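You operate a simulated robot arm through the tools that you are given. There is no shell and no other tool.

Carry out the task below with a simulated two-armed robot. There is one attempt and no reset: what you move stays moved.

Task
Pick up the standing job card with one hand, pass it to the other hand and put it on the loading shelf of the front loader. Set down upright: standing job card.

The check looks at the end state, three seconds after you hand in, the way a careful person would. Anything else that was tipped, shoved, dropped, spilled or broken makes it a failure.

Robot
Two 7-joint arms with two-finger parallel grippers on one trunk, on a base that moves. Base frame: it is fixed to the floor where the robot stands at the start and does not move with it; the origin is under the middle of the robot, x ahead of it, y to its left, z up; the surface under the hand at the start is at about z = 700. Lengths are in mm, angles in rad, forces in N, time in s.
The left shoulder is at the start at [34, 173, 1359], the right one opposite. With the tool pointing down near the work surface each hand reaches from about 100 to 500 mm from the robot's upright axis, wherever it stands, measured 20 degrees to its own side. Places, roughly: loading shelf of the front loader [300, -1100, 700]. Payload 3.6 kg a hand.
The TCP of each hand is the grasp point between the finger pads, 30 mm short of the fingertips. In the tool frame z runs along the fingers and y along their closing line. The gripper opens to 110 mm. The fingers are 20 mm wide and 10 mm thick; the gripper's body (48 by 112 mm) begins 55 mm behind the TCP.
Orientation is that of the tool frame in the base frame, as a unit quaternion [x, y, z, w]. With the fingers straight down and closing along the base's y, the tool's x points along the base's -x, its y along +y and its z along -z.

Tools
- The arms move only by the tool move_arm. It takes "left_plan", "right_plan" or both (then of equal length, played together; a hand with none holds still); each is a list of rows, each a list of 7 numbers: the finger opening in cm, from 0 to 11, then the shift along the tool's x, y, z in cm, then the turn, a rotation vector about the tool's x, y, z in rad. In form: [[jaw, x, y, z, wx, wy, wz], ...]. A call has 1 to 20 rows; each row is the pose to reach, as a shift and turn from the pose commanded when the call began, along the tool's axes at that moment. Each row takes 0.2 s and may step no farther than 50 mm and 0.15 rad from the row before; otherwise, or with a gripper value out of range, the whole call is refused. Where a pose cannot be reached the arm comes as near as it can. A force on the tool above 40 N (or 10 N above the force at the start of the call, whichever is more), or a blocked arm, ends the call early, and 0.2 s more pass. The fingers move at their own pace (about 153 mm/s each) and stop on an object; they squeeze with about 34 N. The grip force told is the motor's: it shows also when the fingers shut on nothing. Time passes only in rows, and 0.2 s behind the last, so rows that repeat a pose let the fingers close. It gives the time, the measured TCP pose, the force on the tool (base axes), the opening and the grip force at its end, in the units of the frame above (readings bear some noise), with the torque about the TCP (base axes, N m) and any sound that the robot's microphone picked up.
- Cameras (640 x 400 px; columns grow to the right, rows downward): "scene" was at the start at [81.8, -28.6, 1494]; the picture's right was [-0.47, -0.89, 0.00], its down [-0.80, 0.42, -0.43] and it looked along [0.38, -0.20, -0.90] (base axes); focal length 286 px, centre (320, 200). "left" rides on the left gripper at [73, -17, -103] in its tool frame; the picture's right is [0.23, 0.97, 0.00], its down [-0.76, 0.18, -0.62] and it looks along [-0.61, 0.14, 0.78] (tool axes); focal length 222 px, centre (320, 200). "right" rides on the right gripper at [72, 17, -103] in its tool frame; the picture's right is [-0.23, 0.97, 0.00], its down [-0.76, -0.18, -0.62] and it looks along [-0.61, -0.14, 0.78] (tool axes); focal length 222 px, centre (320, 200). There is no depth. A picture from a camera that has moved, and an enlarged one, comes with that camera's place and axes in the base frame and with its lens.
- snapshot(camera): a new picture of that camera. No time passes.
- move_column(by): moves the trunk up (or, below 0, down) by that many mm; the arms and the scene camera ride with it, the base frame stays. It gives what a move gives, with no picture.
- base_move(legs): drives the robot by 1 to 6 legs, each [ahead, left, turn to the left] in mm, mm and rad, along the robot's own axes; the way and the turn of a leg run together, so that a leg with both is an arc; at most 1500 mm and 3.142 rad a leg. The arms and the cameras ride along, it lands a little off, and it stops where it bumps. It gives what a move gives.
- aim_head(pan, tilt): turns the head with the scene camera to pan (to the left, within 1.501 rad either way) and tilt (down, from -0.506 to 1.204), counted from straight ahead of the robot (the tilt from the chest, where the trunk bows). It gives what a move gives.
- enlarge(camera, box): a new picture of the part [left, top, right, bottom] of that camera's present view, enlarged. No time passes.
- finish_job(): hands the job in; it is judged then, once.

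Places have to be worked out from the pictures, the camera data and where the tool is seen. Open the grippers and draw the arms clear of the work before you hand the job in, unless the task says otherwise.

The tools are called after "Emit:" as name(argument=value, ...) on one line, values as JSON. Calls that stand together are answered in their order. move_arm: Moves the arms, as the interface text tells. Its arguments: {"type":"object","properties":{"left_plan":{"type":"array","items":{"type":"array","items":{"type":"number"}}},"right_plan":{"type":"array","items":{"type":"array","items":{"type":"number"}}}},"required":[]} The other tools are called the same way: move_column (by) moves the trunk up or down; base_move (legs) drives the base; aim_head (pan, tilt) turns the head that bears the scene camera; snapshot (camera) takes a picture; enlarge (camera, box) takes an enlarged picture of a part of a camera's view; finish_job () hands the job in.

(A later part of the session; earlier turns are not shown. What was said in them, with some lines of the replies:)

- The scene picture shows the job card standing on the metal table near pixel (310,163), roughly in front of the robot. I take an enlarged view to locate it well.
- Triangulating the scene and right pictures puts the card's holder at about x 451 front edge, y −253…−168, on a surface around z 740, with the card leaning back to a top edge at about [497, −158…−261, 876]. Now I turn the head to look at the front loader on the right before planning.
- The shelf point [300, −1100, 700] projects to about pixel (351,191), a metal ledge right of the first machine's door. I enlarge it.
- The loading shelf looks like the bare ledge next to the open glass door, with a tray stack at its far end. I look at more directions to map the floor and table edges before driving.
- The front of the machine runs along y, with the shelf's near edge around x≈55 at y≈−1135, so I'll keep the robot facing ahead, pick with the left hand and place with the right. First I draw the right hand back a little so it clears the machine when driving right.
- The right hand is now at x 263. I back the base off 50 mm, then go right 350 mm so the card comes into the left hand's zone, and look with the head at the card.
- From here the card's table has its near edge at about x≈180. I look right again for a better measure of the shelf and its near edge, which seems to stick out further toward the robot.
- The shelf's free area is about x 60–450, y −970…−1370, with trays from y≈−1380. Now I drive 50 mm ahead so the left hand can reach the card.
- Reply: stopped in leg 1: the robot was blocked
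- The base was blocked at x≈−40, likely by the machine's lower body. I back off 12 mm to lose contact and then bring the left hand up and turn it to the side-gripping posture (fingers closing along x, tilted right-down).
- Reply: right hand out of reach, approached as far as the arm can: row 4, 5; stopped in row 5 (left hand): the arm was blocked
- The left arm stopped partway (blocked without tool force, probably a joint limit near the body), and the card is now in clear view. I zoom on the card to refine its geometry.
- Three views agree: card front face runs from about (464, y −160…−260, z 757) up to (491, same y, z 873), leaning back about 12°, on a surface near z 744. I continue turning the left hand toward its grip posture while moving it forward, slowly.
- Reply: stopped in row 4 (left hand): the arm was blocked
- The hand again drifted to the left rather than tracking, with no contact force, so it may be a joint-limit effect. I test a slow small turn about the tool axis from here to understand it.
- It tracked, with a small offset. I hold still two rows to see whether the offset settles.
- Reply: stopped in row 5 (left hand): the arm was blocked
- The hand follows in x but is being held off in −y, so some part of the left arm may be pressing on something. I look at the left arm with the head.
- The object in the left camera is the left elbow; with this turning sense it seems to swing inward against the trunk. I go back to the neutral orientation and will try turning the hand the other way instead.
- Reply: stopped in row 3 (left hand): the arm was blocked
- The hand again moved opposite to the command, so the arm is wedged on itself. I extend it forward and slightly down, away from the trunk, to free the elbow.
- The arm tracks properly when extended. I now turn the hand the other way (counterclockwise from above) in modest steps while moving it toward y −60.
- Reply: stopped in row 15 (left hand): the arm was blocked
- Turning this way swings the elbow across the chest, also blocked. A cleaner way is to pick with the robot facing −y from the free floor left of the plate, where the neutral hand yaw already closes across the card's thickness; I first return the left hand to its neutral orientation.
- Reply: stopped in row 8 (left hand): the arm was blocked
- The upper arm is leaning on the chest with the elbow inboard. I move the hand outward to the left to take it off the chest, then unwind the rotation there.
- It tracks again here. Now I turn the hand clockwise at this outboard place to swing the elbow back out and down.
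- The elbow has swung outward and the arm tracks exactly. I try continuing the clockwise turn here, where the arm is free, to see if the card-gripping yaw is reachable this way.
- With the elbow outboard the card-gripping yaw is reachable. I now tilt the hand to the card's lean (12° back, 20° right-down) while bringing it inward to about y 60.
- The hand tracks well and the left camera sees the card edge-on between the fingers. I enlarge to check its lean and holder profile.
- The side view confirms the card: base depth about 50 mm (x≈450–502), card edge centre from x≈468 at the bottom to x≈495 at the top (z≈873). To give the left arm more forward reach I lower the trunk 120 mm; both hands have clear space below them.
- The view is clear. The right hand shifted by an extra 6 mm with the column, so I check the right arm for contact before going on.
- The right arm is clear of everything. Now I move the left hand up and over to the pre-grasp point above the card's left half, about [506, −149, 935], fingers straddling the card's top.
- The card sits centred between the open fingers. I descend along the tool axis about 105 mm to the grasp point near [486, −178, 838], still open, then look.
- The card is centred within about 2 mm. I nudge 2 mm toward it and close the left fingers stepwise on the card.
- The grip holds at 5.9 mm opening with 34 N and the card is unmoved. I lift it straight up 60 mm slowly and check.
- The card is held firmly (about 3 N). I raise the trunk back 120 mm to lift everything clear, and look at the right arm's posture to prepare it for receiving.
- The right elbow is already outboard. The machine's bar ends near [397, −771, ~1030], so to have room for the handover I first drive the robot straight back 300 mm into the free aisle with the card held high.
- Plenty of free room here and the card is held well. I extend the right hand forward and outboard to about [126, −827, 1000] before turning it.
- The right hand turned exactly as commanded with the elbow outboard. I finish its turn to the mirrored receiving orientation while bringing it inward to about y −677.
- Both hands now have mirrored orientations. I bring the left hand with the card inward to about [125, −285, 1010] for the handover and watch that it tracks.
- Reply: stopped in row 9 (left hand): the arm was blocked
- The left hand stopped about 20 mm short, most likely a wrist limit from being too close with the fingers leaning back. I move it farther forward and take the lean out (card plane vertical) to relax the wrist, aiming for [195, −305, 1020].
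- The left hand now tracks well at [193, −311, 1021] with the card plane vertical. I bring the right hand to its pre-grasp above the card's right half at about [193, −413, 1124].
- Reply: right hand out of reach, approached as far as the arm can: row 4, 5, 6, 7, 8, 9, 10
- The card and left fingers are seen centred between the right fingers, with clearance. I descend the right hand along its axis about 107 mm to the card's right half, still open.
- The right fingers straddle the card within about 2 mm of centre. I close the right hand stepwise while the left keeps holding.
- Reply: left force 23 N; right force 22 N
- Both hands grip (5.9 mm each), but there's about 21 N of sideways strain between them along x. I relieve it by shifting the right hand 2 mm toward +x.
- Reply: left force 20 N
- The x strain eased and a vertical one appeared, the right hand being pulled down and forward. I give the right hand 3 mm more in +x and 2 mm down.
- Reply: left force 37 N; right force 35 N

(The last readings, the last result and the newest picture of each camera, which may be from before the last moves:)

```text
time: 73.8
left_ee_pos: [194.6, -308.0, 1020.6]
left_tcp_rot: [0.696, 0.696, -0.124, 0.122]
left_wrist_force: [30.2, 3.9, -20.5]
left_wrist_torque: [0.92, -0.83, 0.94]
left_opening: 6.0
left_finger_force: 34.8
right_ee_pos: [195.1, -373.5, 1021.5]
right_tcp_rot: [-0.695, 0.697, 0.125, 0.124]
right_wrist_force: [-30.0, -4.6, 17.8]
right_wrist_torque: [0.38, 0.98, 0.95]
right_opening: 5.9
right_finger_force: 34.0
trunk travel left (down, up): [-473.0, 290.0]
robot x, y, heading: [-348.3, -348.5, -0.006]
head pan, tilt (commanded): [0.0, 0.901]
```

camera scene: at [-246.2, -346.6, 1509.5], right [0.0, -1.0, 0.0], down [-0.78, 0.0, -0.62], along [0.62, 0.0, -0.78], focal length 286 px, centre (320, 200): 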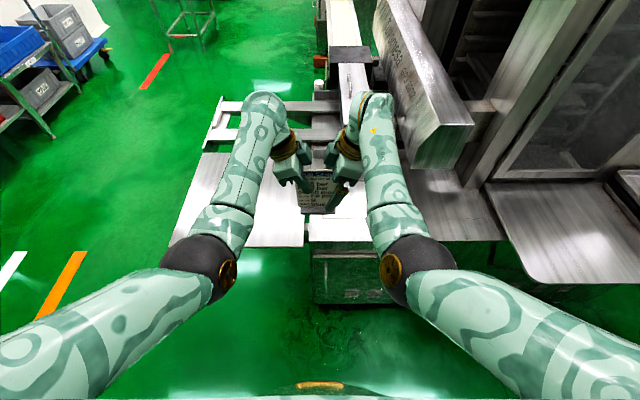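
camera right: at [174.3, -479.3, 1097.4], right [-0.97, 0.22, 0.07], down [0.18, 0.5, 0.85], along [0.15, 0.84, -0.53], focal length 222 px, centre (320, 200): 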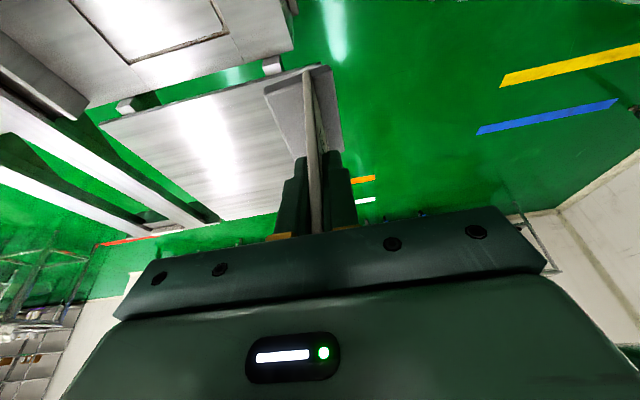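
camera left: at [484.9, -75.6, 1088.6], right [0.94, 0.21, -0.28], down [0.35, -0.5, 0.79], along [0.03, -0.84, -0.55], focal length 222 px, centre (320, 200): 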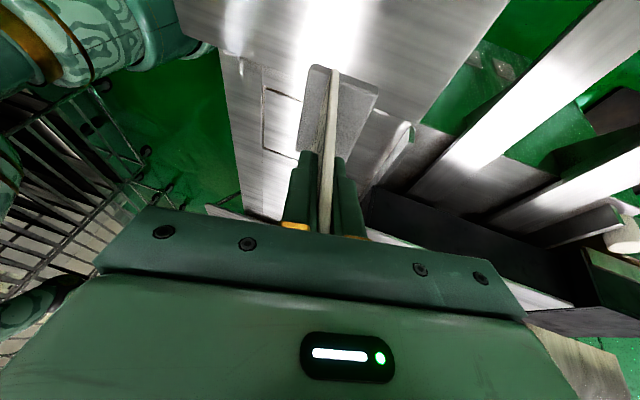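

That overshot (−30 N in x, +18 N in z), which tells the stiffness. I take back about two thirds of it.

Emit:
move_arm(right_plan=[[0, -0.02, 0.1, -0.06, 0, 0, 0], [0, -0.04, 0.19, -0.11, 0, 0, 0], [0, -0.04, 0.19, -0.11, 0, 0, 0]])

```text
time: 74.7
left_ee_pos: [193.6, -310.1, 1020.4]
left_tcp_rot: [0.698, 0.694, -0.127, 0.123]
left_wrist_force: [11.4, 10.7, -9.6]
left_wrist_torque: [-0.73, -1.01, 0.47]
left_opening: 5.8
left_finger_force: 33.9
right_ee_pos: [193.7, -377.2, 1023.1]
right_tcp_rot: [-0.695, 0.698, 0.121, 0.123]
right_wrist_force: [-11.6, -9.8, 5.7]
right_wrist_torque: [1.25, 1.03, 0.23]
right_opening: 6.0
right_finger_force: 33.2
trunk travel left (down, up): [-473.0, 290.0]
robot x, y, heading: [-349.3, -352.2, -0.007]
head pan, tilt (commanded): [0.0, 0.901]
```

Residual strain is about 12 N. One more small tweak, then the left fingers will open.

Emit:
move_arm(right_plan=[[0, 0.03, 0.07, -0.05, 0, 0, 0], [0, 0.03, 0.07, -0.05, 0, 0, 0]])

```text
time: 75.2
left_ee_pos: [194.8, -311.5, 1020.9]
left_tcp_rot: [0.699, 0.693, -0.127, 0.124]
left_wrist_force: [-4.0, 9.6, 4.3]
left_wrist_torque: [-1.03, -0.7, 0.06]
left_opening: 5.8
left_finger_force: 33.6
right_ee_pos: [193.3, -376.0, 1023.9]
right_tcp_rot: [-0.695, 0.698, 0.12, 0.123]
right_wrist_force: [3.8, -9.9, -3.2]
right_wrist_torque: [0.67, 0.72, -0.35]
right_opening: 5.9
right_finger_force: 33.9
trunk travel left (down, up): [-473.0, 290.0]
robot x, y, heading: [-349.6, -348.6, 0.0]
head pan, tilt (commanded): [0.0, 0.901]
```

Strain is now small. I open the left fingers stepwise, the right hand holding the card alone.

Emit:
move_arm(left_plan=[[1, 0, 0, 0, 0, 0, 0], [2, 0, 0, 0, 0, 0, 0], [4, 0, 0, 0, 0, 0, 0], [7, 0, 0, 0, 0, 0, 0], [7, 0, 0, 0, 0, 0, 0]])

Emit:
snapshot(camera="left")

Emit:
enlarge(camera="scene", box=[250, 120, 400, 240])

```text
time: 76.5
left_ee_pos: [194.5, -311.2, 1021.4]
left_tcp_rot: [0.698, 0.694, -0.126, 0.124]
left_wrist_force: [0.8, -0.7, -1.0]
left_wrist_torque: [0.0, 0.0, 0.02]
left_opening: 70.3
left_finger_force: 0.0
right_ee_pos: [192.4, -376.5, 1023.7]
right_tcp_rot: [-0.696, 0.697, 0.122, 0.124]
right_wrist_force: [-0.7, -0.4, -0.2]
right_wrist_torque: [-0.11, 0.0, 0.02]
right_opening: 6.0
right_finger_force: 33.6
trunk travel left (down, up): [-473.0, 290.0]
robot x, y, heading: [-348.3, -349.0, -0.003]
head pan, tilt (commanded): [0.0, 0.901]
```

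```text
taken
camera left: at [176.8, -206.2, 1090.8], right [0.97, 0.21, -0.08], down [0.18, -0.5, 0.85], along [0.14, -0.84, -0.52], focal length 222 px, centre (320, 200)
```

left: 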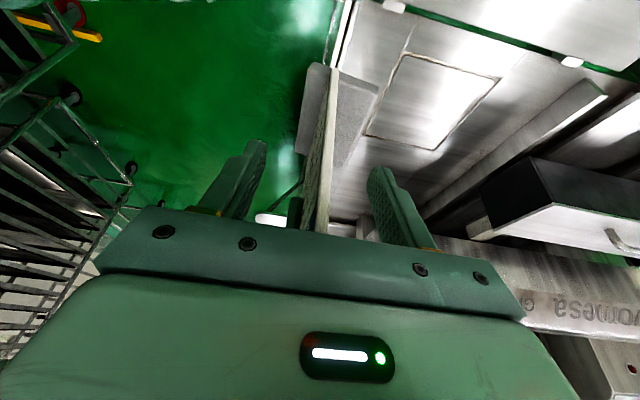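

```text
3.33 times, centred on (325, 180) of scene
camera zoom: at [-246.1, -346.6, 1509.5], right [0.0, -1.0, 0.0], down [-0.78, 0.0, -0.62], along [0.62, 0.0, -0.78], focal length 953 px, centre (303, 267)
```

zoom: 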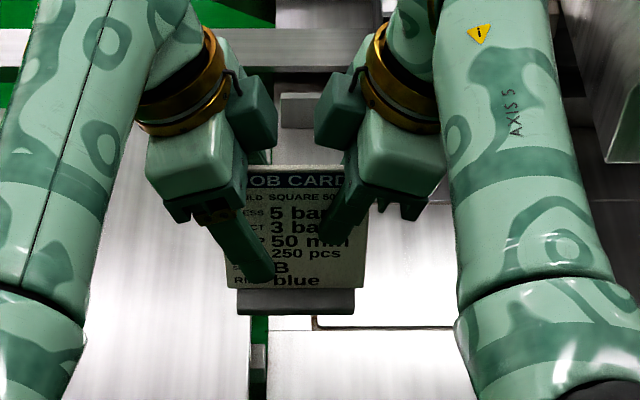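

The right hand now holds the card alone with 34 N and the card hasn't shifted. I retreat the left hand up along its own axis and then outward to the left.

Emit:
move_arm(left_plan=[[9, 0, 0, -2, 0, 0, 0], [10, 0, 0, -4, 0, 0, 0], [11, 0, 0, -6, 0, 0, 0], [11, 2.8, 0, -7.1, 0, 0, 0], [11, 5.6, 0, -8.1, 0, 0, 0], [11, 8.4, 0, -9.1, 0, 0, 0], [11, 11.3, 0, -10.2, 0, 0, 0], [11, 14.1, 0, -11.3, 0, 0, 0], [11, 14.1, 0, -11.3, 0, 0, 0]])

Emit:
snapshot(camera="scene")

Emit:
snapshot(camera="right")

```text
time: 78.5
left_ee_pos: [194.1, -138.7, 1080.4]
left_tcp_rot: [0.698, 0.694, -0.127, 0.124]
left_wrist_force: [0.0, 0.5, 0.5]
left_wrist_torque: [-0.01, 0.01, -0.04]
left_opening: 109.8
left_finger_force: 0.1
right_ee_pos: [193.1, -376.3, 1023.5]
right_tcp_rot: [-0.696, 0.697, 0.123, 0.124]
right_wrist_force: [-0.4, 0.0, 0.0]
right_wrist_torque: [-0.11, 0.0, 0.03]
right_opening: 5.9
right_finger_force: 34.0
trunk travel left (down, up): [-473.0, 290.0]
robot x, y, heading: [-350.1, -344.5, -0.002]
head pan, tilt (commanded): [0.0, 0.901]
```

```text
taken
camera scene: at [-246.1, -346.9, 1509.5], right [0.0, -1.0, 0.0], down [-0.78, 0.0, -0.62], along [0.62, 0.0, -0.78], focal length 286 px, centre (320, 200)
```

scene: 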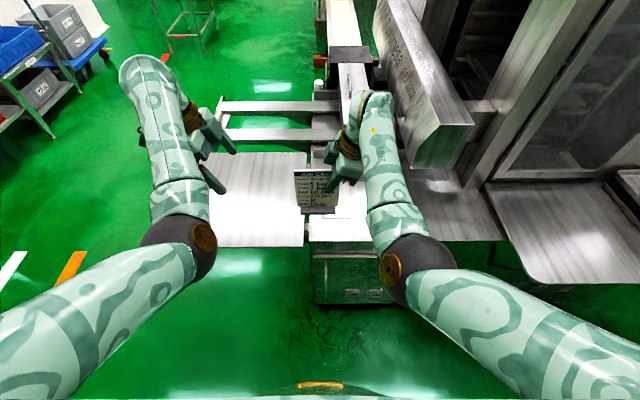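

```text
taken
camera right: at [174.9, -478.5, 1098.1], right [-0.97, 0.22, 0.08], down [0.18, 0.5, 0.85], along [0.14, 0.84, -0.53], focal length 222 px, centre (320, 200)
```

right: 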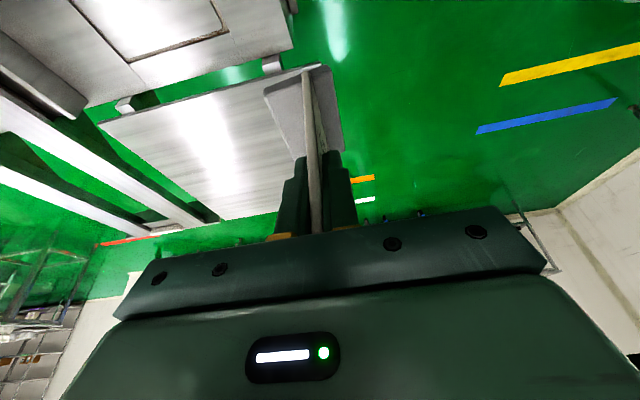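

The handover is complete. Now I set the right hand to the upright card orientation (derived from the pick pose) at about [190, −517, 1020], and move the left hand outboard and back so it stays clear of the machine on the drive.

Emit:
move_arm(right_plan=[[0, 1.9, 0.04, -0.64, -0.028, -0.001, 0.009], [0, 3.8, 0.08, -1.29, -0.056, -0.002, 0.018], [0, 5.7, 0.12, -1.93, -0.084, -0.003, 0.027], [0, 7.6, 0.16, -2.57, -0.112, -0.004, 0.036], [0, 9.5, 0.2, -3.21, -0.14, -0.005, 0.046], [0, 11.4, 0.24, -3.86, -0.169, -0.005, 0.055], [0, 13.3, 0.28, -4.5, -0.197, -0.006, 0.064], [0, 13.3, 0.28, -4.5, -0.197, -0.006, 0.064]], left_plan=[[11, 2.57, -1.35, -0.95, 0, 0, 0], [11, 5.13, -2.69, -1.9, 0, 0, 0], [11, 7.7, -4.04, -2.85, 0, 0, 0], [11, 10.26, -5.39, -3.81, 0, 0, 0], [11, 12.83, -6.74, -4.76, 0, 0, 0], [11, 15.39, -8.08, -5.71, 0, 0, 0], [11, 17.96, -9.43, -6.66, 0, 0, 0], [11, 17.96, -9.43, -6.66, 0, 0, 0]])

Emit:
aim_head(pan=-0.5, tilt=0.7)

Emit:
snapshot(camera="scene")

Emit:
snapshot(camera="right")

```text
time: 80.2
left_ee_pos: [99.2, 53.2, 1076.3]
left_tcp_rot: [0.698, 0.694, -0.126, 0.124]
left_wrist_force: [0.8, -0.8, 0.7]
left_wrist_torque: [0.01, -0.01, 0.0]
left_opening: 110.0
left_finger_force: 0.1
right_ee_pos: [190.7, -517.6, 1020.6]
right_tcp_rot: [-0.681, 0.703, 0.197, 0.052]
right_wrist_force: [0.3, -0.4, -0.1]
right_wrist_torque: [-0.11, -0.03, -0.02]
right_opening: 6.2
right_finger_force: 34.1
trunk travel left (down, up): [-473.0, 290.0]
robot x, y, heading: [-350.6, -345.4, -0.002]
head pan, tilt (commanded): [0.0, 0.901]
```

```text
time: 81.2
left_ee_pos: [99.2, 52.3, 1075.8]
left_tcp_rot: [0.698, 0.694, -0.126, 0.123]
left_wrist_force: [-0.2, 0.7, -0.2]
left_wrist_torque: [0.02, -0.01, 0.02]
left_opening: 110.0
left_finger_force: 0.1
right_ee_pos: [189.3, -517.8, 1020.1]
right_tcp_rot: [-0.681, 0.703, 0.196, 0.053]
right_wrist_force: [0.0, -0.5, -0.1]
right_wrist_torque: [-0.13, -0.03, 0.01]
right_opening: 6.0
right_finger_force: 34.0
trunk travel left (down, up): [-473.0, 290.0]
robot x, y, heading: [-349.0, -347.3, -0.001]
head pan, tilt (commanded): [-0.499, 0.7]
```

```text
taken
camera scene: at [-247.0, -387.2, 1525.6], right [-0.48, -0.88, 0.0], down [-0.57, 0.31, -0.76], along [0.67, -0.37, -0.64], focal length 286 px, centre (320, 200)
```

scene: 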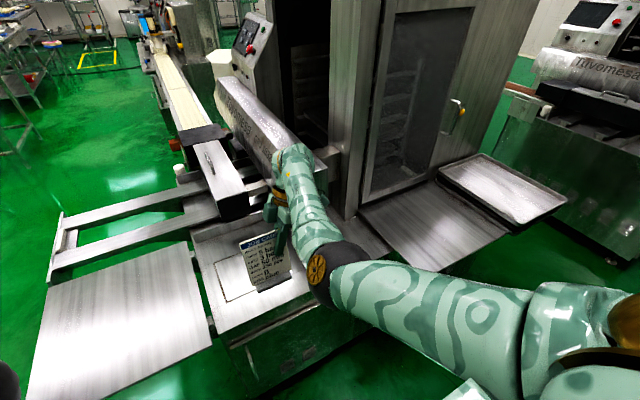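

```text
taken
camera right: at [188.2, -620.4, 1095.2], right [-0.94, 0.21, 0.28], down [0.34, 0.5, 0.8], along [0.03, 0.84, -0.54], focal length 222 px, centre (320, 200)
```

right: 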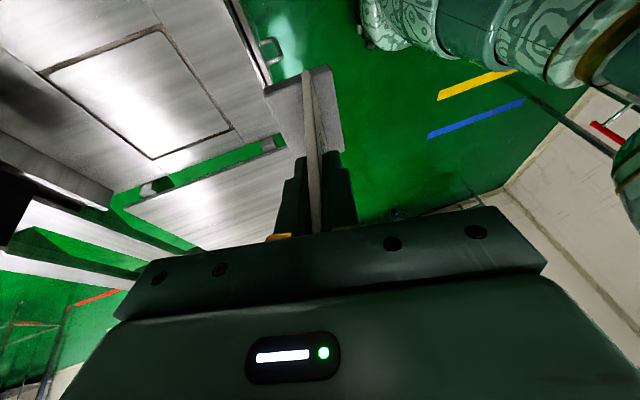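

Everything tracked. I drive the robot right 655 mm at this distance from the machine, then look at the shelf.

Emit:
base_move(legs=[[0, -655, 0]])

Emit:
aim_head(pan=-0.3, tilt=0.9)

Emit:
snapshot(camera="scene")

Emit:
snapshot(camera="right")

```text
time: 84.8
left_ee_pos: [96.5, -593.3, 1076.0]
left_tcp_rot: [0.692, 0.7, -0.126, 0.125]
left_wrist_force: [0.0, -0.2, -0.1]
left_wrist_torque: [0.01, 0.02, 0.0]
left_opening: 110.0
left_finger_force: 0.0
right_ee_pos: [198.2, -1161.5, 1019.7]
right_tcp_rot: [-0.687, 0.698, 0.196, 0.051]
right_wrist_force: [-0.1, -0.1, 0.8]
right_wrist_torque: [-0.15, -0.08, -0.02]
right_opening: 5.9
right_finger_force: 34.8
trunk travel left (down, up): [-473.0, 290.0]
robot x, y, heading: [-345.7, -1000.5, 0.012]
head pan, tilt (commanded): [-0.499, 0.7]
```

```text
time: 85.5
left_ee_pos: [95.5, -592.0, 1076.2]
left_tcp_rot: [0.692, 0.7, -0.126, 0.125]
left_wrist_force: [-0.4, 0.2, 0.2]
left_wrist_torque: [-0.01, 0.0, 0.0]
left_opening: 110.2
left_finger_force: 0.1
right_ee_pos: [197.1, -1159.6, 1020.1]
right_tcp_rot: [-0.687, 0.698, 0.196, 0.051]
right_wrist_force: [0.1, 0.6, -0.2]
right_wrist_torque: [-0.09, -0.07, -0.01]
right_opening: 6.1
right_finger_force: 33.8
trunk travel left (down, up): [-473.0, 290.0]
robot x, y, heading: [-343.4, -999.9, 0.012]
head pan, tilt (commanded): [-0.3, 0.901]
```

```text
taken
camera scene: at [-244.8, -1020.1, 1509.5], right [-0.28, -0.96, 0.0], down [-0.75, 0.22, -0.62], along [0.6, -0.18, -0.78], focal length 286 px, centre (320, 200)
```

scene: 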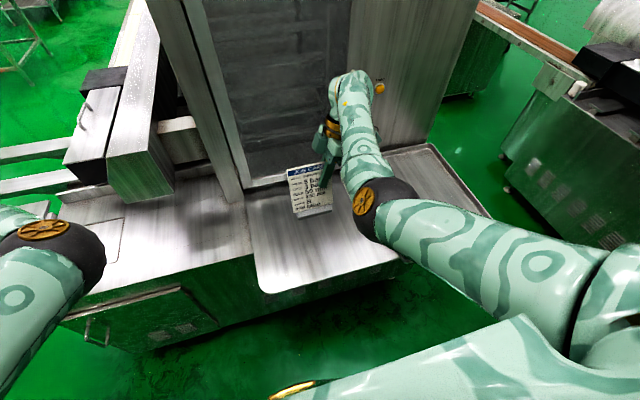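

```text
taken
camera right: at [197.1, -1263.9, 1095.2], right [-0.94, 0.19, 0.28], down [0.34, 0.5, 0.8], along [0.01, 0.84, -0.54], focal length 222 px, centre (320, 200)
```

right: 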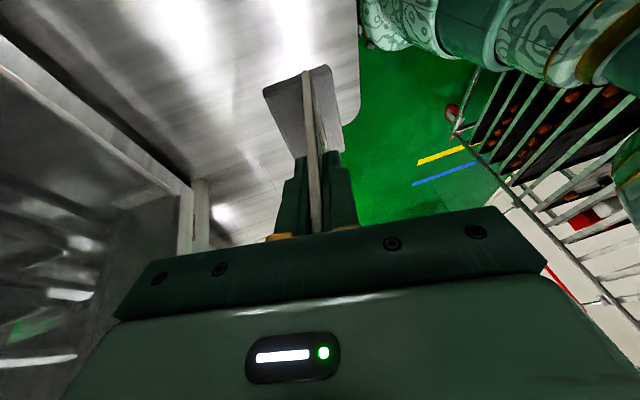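

The card is over the shelf's left part with all clear. I drive forward 95 mm so the card's base centre comes to about [285, −1128].

Emit:
base_move(legs=[[95, 0, -0.012]])

Emit:
snapshot(camera="scene")

Emit:
snapshot(camera="right")

```text
time: 86.7
left_ee_pos: [197.3, -596.5, 1076.2]
left_tcp_rot: [0.696, 0.696, -0.127, 0.124]
left_wrist_force: [-0.4, 1.1, -0.6]
left_wrist_torque: [0.01, 0.01, -0.02]
left_opening: 109.9
left_finger_force: 0.0
right_ee_pos: [291.9, -1166.0, 1020.0]
right_tcp_rot: [-0.683, 0.701, 0.196, 0.052]
right_wrist_force: [0.5, -0.4, 0.1]
right_wrist_torque: [-0.11, 0.0, 0.01]
right_opening: 5.9
right_finger_force: 34.2
trunk travel left (down, up): [-473.0, 290.0]
robot x, y, heading: [-251.0, -998.0, 0.007]
head pan, tilt (commanded): [-0.3, 0.901]
```

```text
taken
camera scene: at [-148.6, -1020.4, 1509.4], right [-0.29, -0.96, 0.0], down [-0.75, 0.23, -0.62], along [0.59, -0.18, -0.78], focal length 286 px, centre (320, 200)
```

scene: 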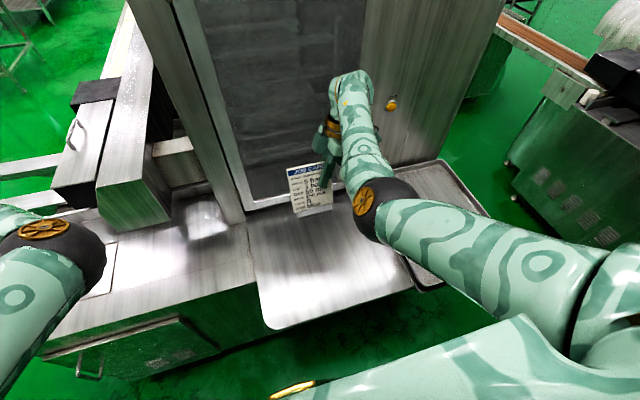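

```text
taken
camera right: at [290.2, -1269.2, 1094.7], right [-0.94, 0.2, 0.28], down [0.34, 0.5, 0.8], along [0.02, 0.84, -0.54], focal length 222 px, centre (320, 200)
```

right: 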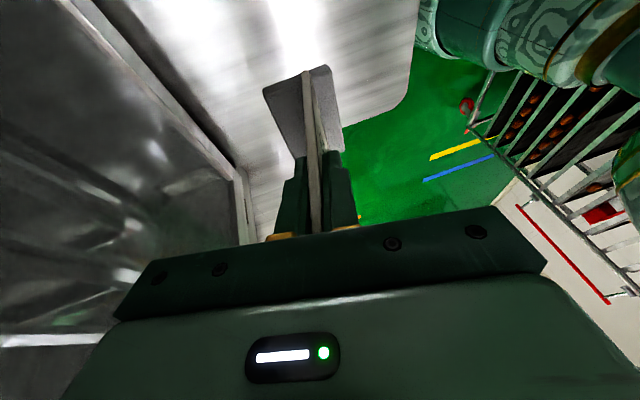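

All clear of the door. I lower the trunk 120 mm, which brings the card's base to roughly 60 mm above the shelf.

Emit:
move_column(by=-120)

Emit:
snapshot(camera="scene")

Emit:
enlarge(camera="scene", box=[240, 140, 400, 260])

Emit:
snapshot(camera="right")

```text
time: 88.2
left_ee_pos: [196.9, -596.8, 956.2]
left_tcp_rot: [0.695, 0.696, -0.126, 0.125]
left_wrist_force: [0.2, 0.5, -0.6]
left_wrist_torque: [0.01, -0.02, -0.01]
left_opening: 109.9
left_finger_force: 0.1
right_ee_pos: [290.4, -1164.7, 901.3]
right_tcp_rot: [-0.684, 0.7, 0.196, 0.052]
right_wrist_force: [-0.4, 0.6, 0.3]
right_wrist_torque: [-0.11, -0.05, 0.0]
right_opening: 5.9
right_finger_force: 34.4
trunk travel left (down, up): [-353.0, 410.0]
robot x, y, heading: [-252.0, -994.5, 0.003]
head pan, tilt (commanded): [-0.3, 0.901]
```

```text
taken
camera scene: at [-119.3, -1020.4, 1388.6], right [-0.29, -0.96, 0.0], down [-0.75, 0.23, -0.62], along [0.59, -0.18, -0.78], focal length 286 px, centre (320, 200)
```

scene: 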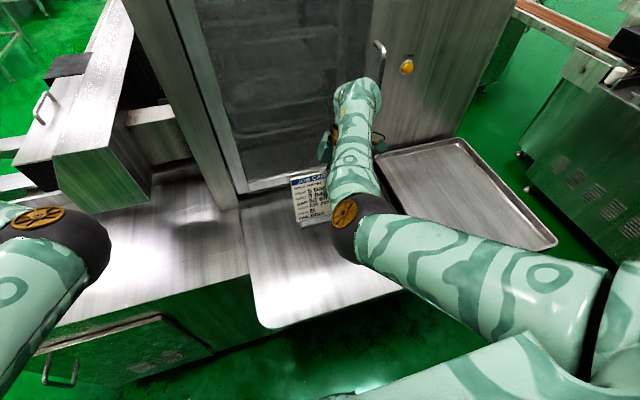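

```text
3.33 times, centred on (320, 200) of scene
camera zoom: at [-119.3, -1020.4, 1388.6], right [-0.29, -0.96, 0.0], down [-0.75, 0.23, -0.62], along [0.59, -0.18, -0.78], focal length 953 px, centre (320, 200)
```

zoom: 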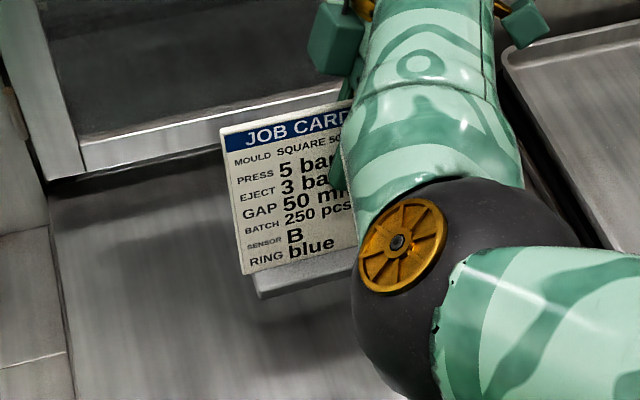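

```text
taken
camera right: at [289.0, -1269.3, 975.8], right [-0.94, 0.2, 0.28], down [0.34, 0.5, 0.8], along [0.02, 0.84, -0.54], focal length 222 px, centre (320, 200)
```

right: 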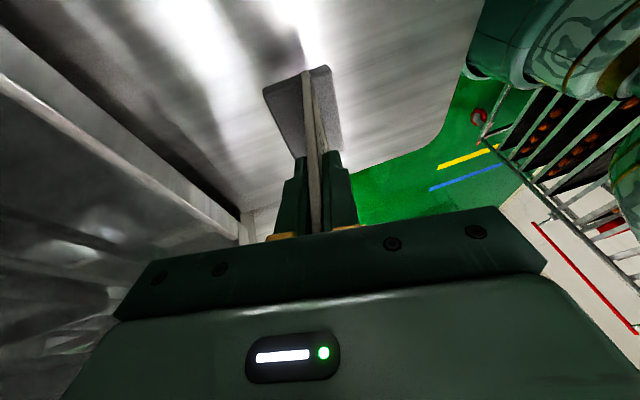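

The card looks level over the shelf. I descend 48 mm straight down with the right arm and check before contact.

Emit:
move_arm(right_plan=[[0, 0.27, -0.16, 0.73, 0, 0, 0], [0, 0.55, -0.33, 1.47, 0, 0, 0], [0, 0.82, -0.49, 2.2, 0, 0, 0], [0, 1.09, -0.65, 2.93, 0, 0, 0], [0, 1.36, -0.81, 3.66, 0, 0, 0], [0, 1.64, -0.98, 4.4, 0, 0, 0], [0, 1.64, -0.98, 4.4, 0, 0, 0]])

Emit:
enlarge(camera="scene", box=[240, 140, 400, 260])

Emit:
enlarge(camera="right", box=[220, 40, 420, 240])

```text
time: 89.8
left_ee_pos: [195.8, -596.8, 956.4]
left_tcp_rot: [0.696, 0.696, -0.126, 0.124]
left_wrist_force: [-0.2, 0.4, -0.2]
left_wrist_torque: [-0.02, 0.0, -0.02]
left_opening: 109.9
left_finger_force: 0.0
right_ee_pos: [291.8, -1167.0, 851.7]
right_tcp_rot: [-0.683, 0.701, 0.197, 0.052]
right_wrist_force: [0.7, -0.6, 0.1]
right_wrist_torque: [-0.11, -0.04, -0.02]
right_opening: 5.7
right_finger_force: 34.2
trunk travel left (down, up): [-353.0, 410.0]
robot x, y, heading: [-249.6, -1001.3, -0.001]
head pan, tilt (commanded): [-0.3, 0.901]
```

```text
3.33 times, centred on (320, 200) of scene
camera zoom: at [-118.9, -1020.2, 1388.4], right [-0.29, -0.96, 0.0], down [-0.75, 0.23, -0.62], along [0.59, -0.18, -0.78], focal length 953 px, centre (320, 200)
```

zoom: 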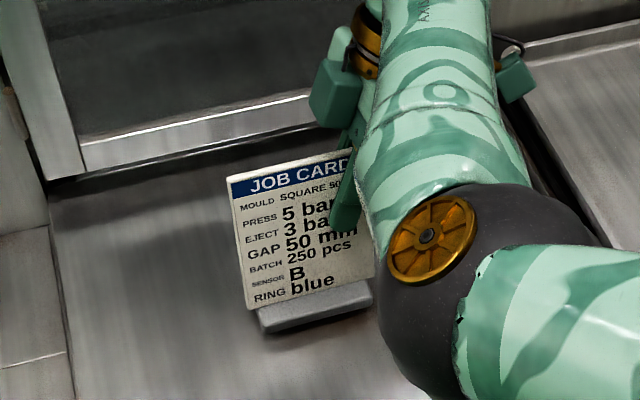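

```text
2.00 times, centred on (320, 140) of right
camera zoom: at [289.4, -1269.8, 926.7], right [-0.94, 0.2, 0.28], down [0.34, 0.5, 0.8], along [0.02, 0.84, -0.54], focal length 444 px, centre (320, 320)
```

zoom: 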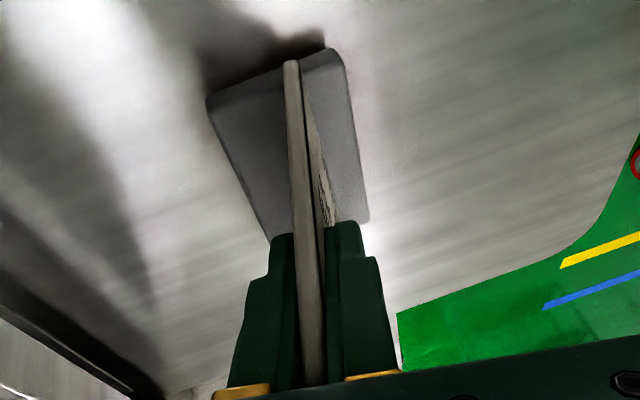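

The base hovers just above the shelf with its shadow close. I go down in 2 mm rows, reading the force each few millimetres.

Emit:
move_arm(right_plan=[[0, 0.07, -0.04, 0.18, 0, 0, 0], [0, 0.14, -0.08, 0.37, 0, 0, 0], [0, 0.2, -0.12, 0.55, 0, 0, 0]])

Emit:
enlarge(camera="right", box=[220, 40, 420, 240])

```text
time: 90.6
left_ee_pos: [196.9, -596.3, 956.8]
left_tcp_rot: [0.696, 0.696, -0.126, 0.124]
left_wrist_force: [-0.5, -0.6, -0.4]
left_wrist_torque: [-0.01, -0.02, -0.03]
left_opening: 109.9
left_finger_force: 0.1
right_ee_pos: [289.9, -1166.4, 844.6]
right_tcp_rot: [-0.684, 0.701, 0.195, 0.053]
right_wrist_force: [-0.6, 0.4, -0.2]
right_wrist_torque: [-0.14, -0.06, -0.01]
right_opening: 6.2
right_finger_force: 34.5
trunk travel left (down, up): [-353.0, 410.0]
robot x, y, heading: [-251.5, -997.0, 0.005]
head pan, tilt (commanded): [-0.3, 0.901]
```

```text
2.00 times, centred on (320, 140) of right
camera zoom: at [289.2, -1269.9, 921.3], right [-0.94, 0.2, 0.28], down [0.34, 0.5, 0.8], along [0.02, 0.84, -0.54], focal length 444 px, centre (320, 320)
```

zoom: 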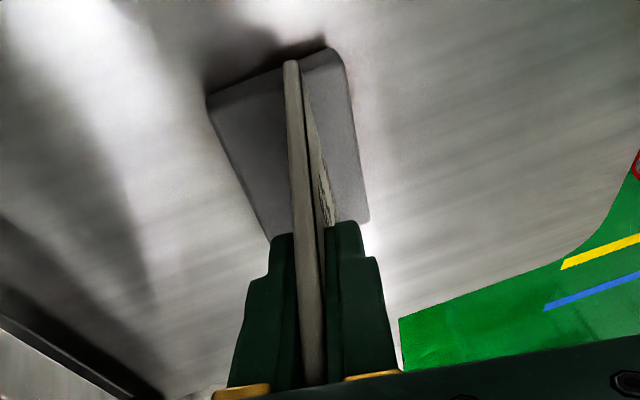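

No contact yet at TCP z 845; the gap is closing. I continue down 3 mm.

Emit:
move_arm(right_plan=[[0, 0.05, -0.03, 0.14, 0, 0, 0], [0, 0.1, -0.06, 0.28, 0, 0, 0]])

```text
time: 91.2
left_ee_pos: [196.4, -597.5, 957.3]
left_tcp_rot: [0.696, 0.696, -0.127, 0.124]
left_wrist_force: [0.5, -0.1, -1.0]
left_wrist_torque: [-0.02, 0.01, 0.01]
left_opening: 110.2
left_finger_force: 0.1
right_ee_pos: [289.4, -1165.1, 843.4]
right_tcp_rot: [-0.683, 0.701, 0.197, 0.052]
right_wrist_force: [0.1, 0.4, -0.2]
right_wrist_torque: [-0.1, -0.05, 0.0]
right_opening: 5.7
right_finger_force: 34.4
trunk travel left (down, up): [-353.0, 410.0]
robot x, y, heading: [-250.9, -996.3, 0.005]
head pan, tilt (commanded): [-0.3, 0.901]
```

Still no contact force at about z 843. I go down another 3 mm.

Emit:
move_arm(right_plan=[[0, 0.05, -0.03, 0.14, 0, 0, 0], [0, 0.1, -0.06, 0.28, 0, 0, 0]])

Emit:
enlarge(camera="right", box=[270, 50, 400, 180])

```text
time: 91.8
left_ee_pos: [196.2, -596.9, 955.8]
left_tcp_rot: [0.696, 0.696, -0.126, 0.125]
left_wrist_force: [-0.1, 0.0, 0.5]
left_wrist_torque: [0.01, 0.0, -0.03]
left_opening: 110.0
left_finger_force: 0.0
right_ee_pos: [291.3, -1166.2, 839.3]
right_tcp_rot: [-0.683, 0.701, 0.196, 0.052]
right_wrist_force: [-0.6, 0.5, -0.3]
right_wrist_torque: [-0.1, -0.04, 0.01]
right_opening: 6.1
right_finger_force: 34.0
trunk travel left (down, up): [-353.0, 410.0]
robot x, y, heading: [-250.8, -997.6, 0.005]
head pan, tilt (commanded): [-0.3, 0.901]
```

```text
3.08 times, centred on (335, 115) of right
camera zoom: at [289.5, -1270.2, 915.6], right [-0.94, 0.2, 0.28], down [0.34, 0.5, 0.8], along [0.02, 0.84, -0.54], focal length 684 px, centre (274, 462)
```

zoom: 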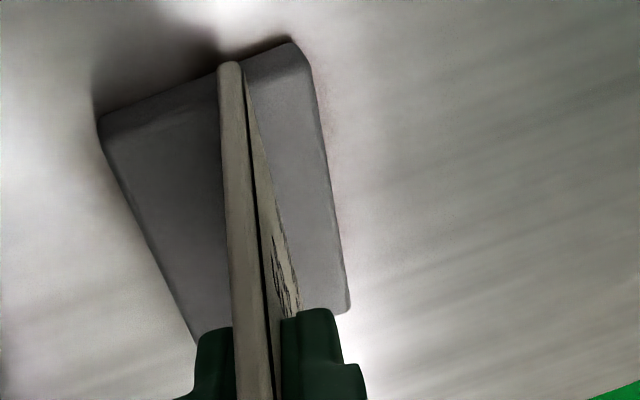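

Almost touching now. I continue down 2 mm and read the force.

Emit:
move_arm(right_plan=[[0, 0.03, -0.02, 0.09, 0, 0, 0], [0, 0.07, -0.04, 0.18, 0, 0, 0], [0, 0.07, -0.04, 0.18, 0, 0, 0]])

```text
time: 92.6
left_ee_pos: [194.8, -596.4, 958.3]
left_tcp_rot: [0.695, 0.697, -0.125, 0.125]
left_wrist_force: [0.3, -0.6, -0.4]
left_wrist_torque: [-0.03, 0.0, 0.0]
left_opening: 110.1
left_finger_force: 0.0
right_ee_pos: [290.1, -1167.0, 841.0]
right_tcp_rot: [-0.684, 0.701, 0.195, 0.053]
right_wrist_force: [2.1, -4.1, 15.6]
right_wrist_torque: [-0.15, 0.45, 0.05]
right_opening: 5.9
right_finger_force: 34.0
trunk travel left (down, up): [-353.0, 410.0]
robot x, y, heading: [-250.6, -997.4, 0.005]
head pan, tilt (commanded): [-0.3, 0.901]
```

Contact: 16 N up at TCP z≈840, on the front edge of the base, as expected for a nearly flat touch. I ease off about 0.8 mm and then open the right fingers a little.

Emit:
move_arm(right_plan=[[0, -0.03, 0.016, -0.075, 0, 0, 0], [0, -0.03, 0.016, -0.075, 0, 0, 0]])

```text
time: 93.2
left_ee_pos: [194.9, -596.1, 957.0]
left_tcp_rot: [0.696, 0.696, -0.126, 0.124]
left_wrist_force: [0.2, 0.3, 0.2]
left_wrist_torque: [-0.02, -0.02, -0.02]
left_opening: 110.2
left_finger_force: 0.1
right_ee_pos: [289.9, -1166.6, 839.8]
right_tcp_rot: [-0.684, 0.702, 0.195, 0.052]
right_wrist_force: [5.5, -6.5, 19.2]
right_wrist_torque: [-0.16, 0.27, 0.04]
right_opening: 5.9
right_finger_force: 34.4
trunk travel left (down, up): [-353.0, 410.0]
robot x, y, heading: [-256.5, -996.3, 0.004]
head pan, tilt (commanded): [-0.3, 0.901]
```

The force is still 19 N, so the arm had lagged behind its command. I raise 1 mm more.

Emit:
move_arm(right_plan=[[0, -0.034, 0.02, -0.09, 0, 0, 0], [0, -0.034, 0.02, -0.09, 0, 0, 0]])

```text
time: 93.8
left_ee_pos: [194.2, -596.1, 955.9]
left_tcp_rot: [0.696, 0.695, -0.126, 0.124]
left_wrist_force: [0.3, -0.3, 0.5]
left_wrist_torque: [0.02, -0.01, -0.01]
left_opening: 110.2
left_finger_force: 0.1
right_ee_pos: [290.3, -1165.9, 839.8]
right_tcp_rot: [-0.684, 0.701, 0.196, 0.05]
right_wrist_force: [3.0, -6.0, 14.8]
right_wrist_torque: [-0.54, 0.33, 0.2]
right_opening: 5.9
right_finger_force: 33.8
trunk travel left (down, up): [-353.0, 410.0]
robot x, y, heading: [-250.3, -999.0, 0.003]
head pan, tilt (commanded): [-0.3, 0.901]
```

Still 15 N; another 1 mm up.

Emit:
move_arm(right_plan=[[0, -0.034, 0.02, -0.09, 0, 0, 0], [0, -0.034, 0.02, -0.09, 0, 0, 0], [0, -0.034, 0.02, -0.09, 0, 0, 0]])

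Emit:
enlarge(camera="right", box=[270, 50, 400, 180])

Emit:
enlarge(camera="scene", box=[240, 140, 400, 260])

```text
time: 94.6
left_ee_pos: [196.4, -596.4, 956.8]
left_tcp_rot: [0.696, 0.696, -0.126, 0.124]
left_wrist_force: [0.5, -0.8, 0.0]
left_wrist_torque: [0.03, -0.03, 0.01]
left_opening: 110.4
left_finger_force: 0.1
right_ee_pos: [289.5, -1164.7, 840.1]
right_tcp_rot: [-0.683, 0.701, 0.198, 0.052]
right_wrist_force: [-1.8, -1.2, 0.5]
right_wrist_torque: [-0.26, 0.17, 0.04]
right_opening: 5.8
right_finger_force: 33.5
trunk travel left (down, up): [-353.0, 410.0]
robot x, y, heading: [-252.6, -995.3, 0.004]
head pan, tilt (commanded): [-0.3, 0.901]
```

```text
3.08 times, centred on (335, 115) of right
camera zoom: at [288.6, -1267.9, 915.3], right [-0.94, 0.2, 0.28], down [0.34, 0.5, 0.8], along [0.02, 0.84, -0.54], focal length 684 px, centre (274, 462)
```

zoom: 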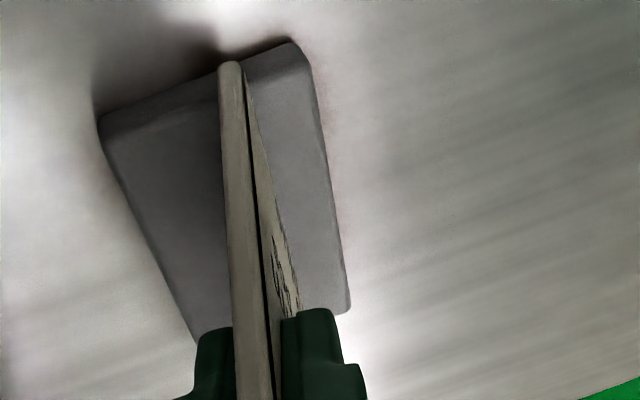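

```text
3.33 times, centred on (320, 200) of scene
camera zoom: at [-119.3, -1020.2, 1388.3], right [-0.29, -0.96, 0.0], down [-0.75, 0.23, -0.62], along [0.59, -0.18, -0.78], focal length 953 px, centre (320, 200)
```

zoom: 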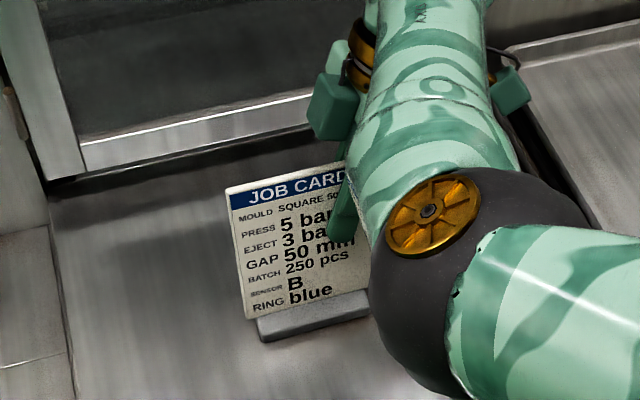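

The force is now near zero with the base just resting on the shelf. I open the right fingers stepwise, holding the hand still.

Emit:
move_arm(right_plan=[[0.9, 0, 0, 0, 0, 0, 0], [1.4, 0, 0, 0, 0, 0, 0], [2.5, 0, 0, 0, 0, 0, 0], [4, 0, 0, 0, 0, 0, 0], [6, 0, 0, 0, 0, 0, 0], [6, 0, 0, 0, 0, 0, 0]])

Emit:
enlarge(camera="right", box=[220, 40, 420, 240])

Emit:
enlarge(camera="scene", box=[240, 140, 400, 260])

```text
time: 96.0
left_ee_pos: [196.7, -597.5, 956.2]
left_tcp_rot: [0.696, 0.696, -0.126, 0.123]
left_wrist_force: [0.0, 0.1, 0.2]
left_wrist_torque: [-0.02, 0.01, 0.01]
left_opening: 110.2
left_finger_force: 0.0
right_ee_pos: [290.2, -1164.9, 841.4]
right_tcp_rot: [-0.684, 0.701, 0.194, 0.052]
right_wrist_force: [-0.3, 0.2, -0.9]
right_wrist_torque: [-0.01, 0.02, 0.02]
right_opening: 60.3
right_finger_force: 0.1
trunk travel left (down, up): [-353.0, 410.0]
robot x, y, heading: [-250.8, -1001.7, -0.0]
head pan, tilt (commanded): [-0.3, 0.901]
```

```text
2.00 times, centred on (320, 140) of right
camera zoom: at [289.2, -1268.5, 916.4], right [-0.94, 0.2, 0.28], down [0.34, 0.5, 0.8], along [0.02, 0.84, -0.54], focal length 444 px, centre (320, 320)
```

zoom: 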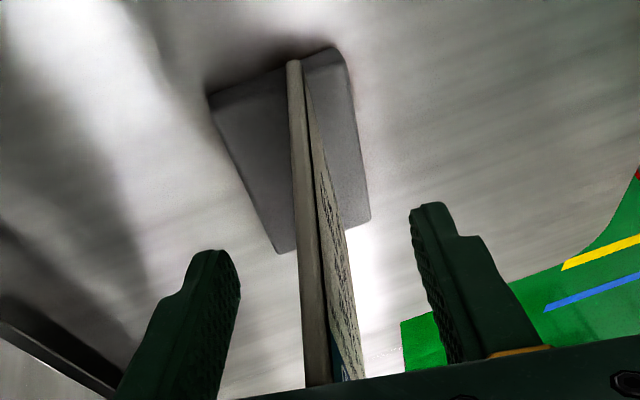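

```text
3.33 times, centred on (320, 200) of scene
camera zoom: at [-119.1, -1020.2, 1388.4], right [-0.29, -0.96, 0.0], down [-0.75, 0.23, -0.62], along [0.59, -0.18, -0.78], focal length 953 px, centre (320, 200)
```

zoom: 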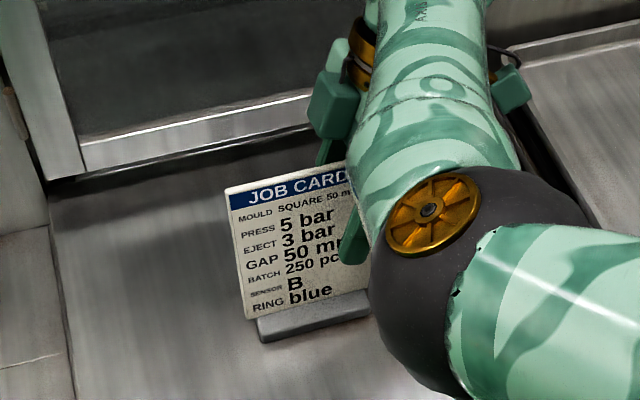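

The card stands on its own on the shelf, between the open fingers. I retract the right hand along its own axis, 120 mm up and away.

Emit:
move_arm(right_plan=[[8, 0, 0, 0, 0, 0, 0], [8, 0, 0, -1.5, 0, 0, 0], [8, 0, 0, -3, 0, 0, 0], [8, 0, 0, -4.5, 0, 0, 0], [8, 0, 0, -6, 0, 0, 0], [8, 0, 0, -7.5, 0, 0, 0], [8, 0, 0, -9, 0, 0, 0], [8, 0, 0, -10.5, 0, 0, 0], [8, 0, 0, -12, 0, 0, 0], [8, 0, 0, -12, 0, 0, 0]])

Emit:
snapshot(camera="right")

Emit:
snapshot(camera="scene")

```text
time: 98.2
left_ee_pos: [196.2, -597.2, 955.7]
left_tcp_rot: [0.695, 0.697, -0.126, 0.125]
left_wrist_force: [-0.3, 0.2, 0.8]
left_wrist_torque: [-0.05, -0.02, -0.03]
left_opening: 110.1
left_finger_force: 0.1
right_ee_pos: [313.0, -1207.7, 951.0]
right_tcp_rot: [-0.684, 0.701, 0.195, 0.051]
right_wrist_force: [-0.9, 0.5, -0.3]
right_wrist_torque: [0.01, 0.01, -0.02]
right_opening: 80.1
right_finger_force: 0.1
trunk travel left (down, up): [-353.0, 410.0]
robot x, y, heading: [-254.1, -996.1, 0.006]
head pan, tilt (commanded): [-0.3, 0.901]
```

```text
taken
camera right: at [312.3, -1309.9, 1025.0], right [-0.94, 0.2, 0.28], down [0.34, 0.5, 0.8], along [0.02, 0.84, -0.54], focal length 222 px, centre (320, 200)
```

right: 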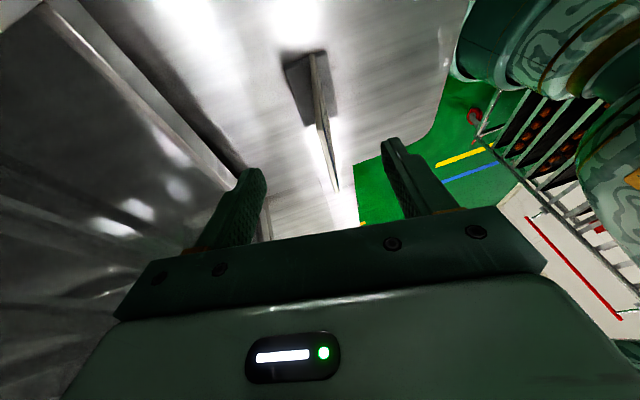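

```text
taken
camera scene: at [-119.1, -1020.1, 1388.4], right [-0.29, -0.96, 0.0], down [-0.75, 0.23, -0.62], along [0.59, -0.18, -0.78], focal length 286 px, centre (320, 200)
```

scene: 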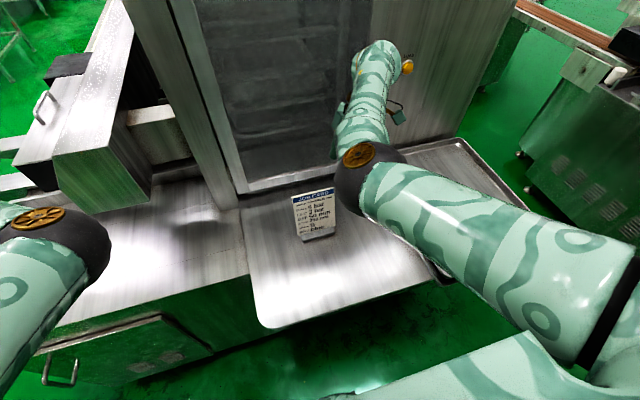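

The card stands on the shelf clear of the hand. I raise the trunk 120 mm to lift both arms, then back the robot off 300 mm.

Emit:
move_column(by=120)

Emit:
base_move(legs=[[-250, 0, 0]])

Emit:
snapshot(camera="scene")

```text
time: 99.7
left_ee_pos: [196.0, -596.7, 1075.7]
left_tcp_rot: [0.695, 0.696, -0.125, 0.125]
left_wrist_force: [-0.1, 0.6, -1.8]
left_wrist_torque: [-0.01, -0.03, -0.01]
left_opening: 110.2
left_finger_force: 0.1
right_ee_pos: [313.7, -1206.5, 1068.8]
right_tcp_rot: [-0.684, 0.701, 0.196, 0.052]
right_wrist_force: [-0.4, -0.2, 0.2]
right_wrist_torque: [0.01, 0.01, 0.02]
right_opening: 80.3
right_finger_force: 0.1
trunk travel left (down, up): [-473.0, 290.0]
robot x, y, heading: [-247.2, -1002.5, -0.0]
head pan, tilt (commanded): [-0.3, 0.901]
```

```text
time: 101.5
left_ee_pos: [-55.4, -595.6, 1075.6]
left_tcp_rot: [0.694, 0.698, -0.125, 0.125]
left_wrist_force: [0.8, -0.2, 1.3]
left_wrist_torque: [0.0, -0.04, 0.04]
left_opening: 109.9
left_finger_force: 0.0
right_ee_pos: [66.2, -1205.6, 1070.5]
right_tcp_rot: [-0.686, 0.699, 0.196, 0.051]
right_wrist_force: [-1.5, -0.5, -0.3]
right_wrist_torque: [-0.01, -0.04, -0.03]
right_opening: 80.0
right_finger_force: 0.1
trunk travel left (down, up): [-473.0, 290.0]
robot x, y, heading: [-502.0, -1000.9, 0.008]
head pan, tilt (commanded): [-0.3, 0.901]
```

```text
taken
camera scene: at [-398.9, -1021.4, 1509.6], right [-0.29, -0.96, 0.0], down [-0.75, 0.22, -0.62], along [0.6, -0.18, -0.78], focal length 286 px, centre (320, 200)
```

scene: 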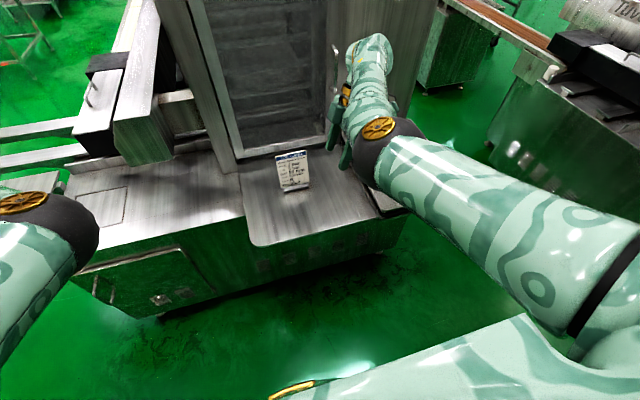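

Both arms are clear and the card stands on the shelf. I zoom in for a final check of its stance and the surroundings.

Emit:
enlarge(camera="scene", box=[230, 120, 360, 230])

Emit:
aim_head(pan=0.3, tilt=0.6)

Emit:
snapshot(camera="scene")

```text
3.64 times, centred on (295, 175) of scene
camera zoom: at [-398.9, -1021.4, 1509.6], right [-0.29, -0.96, 0.0], down [-0.75, 0.22, -0.62], along [0.6, -0.18, -0.78], focal length 1040 px, centre (411, 291)
```

zoom: 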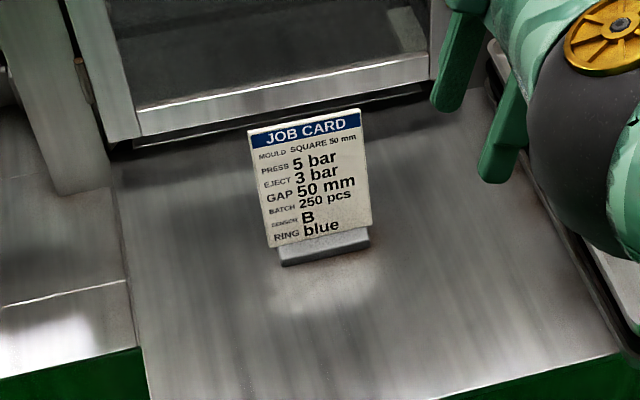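

```text
time: 102.5
left_ee_pos: [-54.6, -595.8, 1076.2]
left_tcp_rot: [0.693, 0.699, -0.125, 0.125]
left_wrist_force: [-0.2, -0.2, 0.1]
left_wrist_torque: [0.01, 0.01, -0.03]
left_opening: 109.8
left_finger_force: 0.0
right_ee_pos: [66.4, -1206.6, 1070.1]
right_tcp_rot: [-0.686, 0.699, 0.196, 0.051]
right_wrist_force: [0.6, 0.1, 0.6]
right_wrist_torque: [0.02, -0.03, 0.0]
right_opening: 80.0
right_finger_force: 0.1
trunk travel left (down, up): [-473.0, 290.0]
robot x, y, heading: [-497.8, -1000.6, 0.006]
head pan, tilt (commanded): [0.3, 0.6]
```

```text
taken
camera scene: at [-386.3, -972.9, 1534.3], right [0.3, -0.95, 0.0], down [-0.54, -0.17, -0.82], along [0.79, 0.25, -0.57], focal length 286 px, centre (320, 200)
```

scene: 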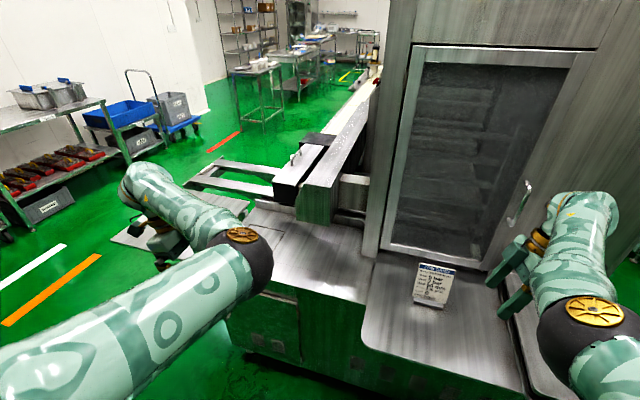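

The card stands upright on the loading shelf, well inside its edges. Both hands are empty, open and drawn clear, and nothing else looks disturbed, so I hand the job in.

Emit:
finish_job()

```text
The job is handed in.
```

The job is handed in. The standing job card is upright on the front loader's loading shelf, base centre at about [280, −1130], well inside the edges and clear of the door and the trays.

- **Pick and handover:** The left hand picked the card off its plate. It was passed to the right hand over the open aisle in front of the robot, and the right hand set it down.
- **Release:** I eased the contact force to near zero before opening the right hand, and the card stayed standing when the hand drew back.
- **Bump on the way in:** On its first forward drive the base was blocked at about x = −40, probably by the machine's lower body, and I backed it off.
- **Arm stops:** The left arm also stopped itself several times before the pick and once while carrying the card. I saw no contact with anything outside the robot; the likely cause is its own chest or a joint limit.
- **Surroundings:** In the final pictures nothing else looks tipped or shoved. Both hands are open and clear, with the robot backed about 250 mm away from the shelf.
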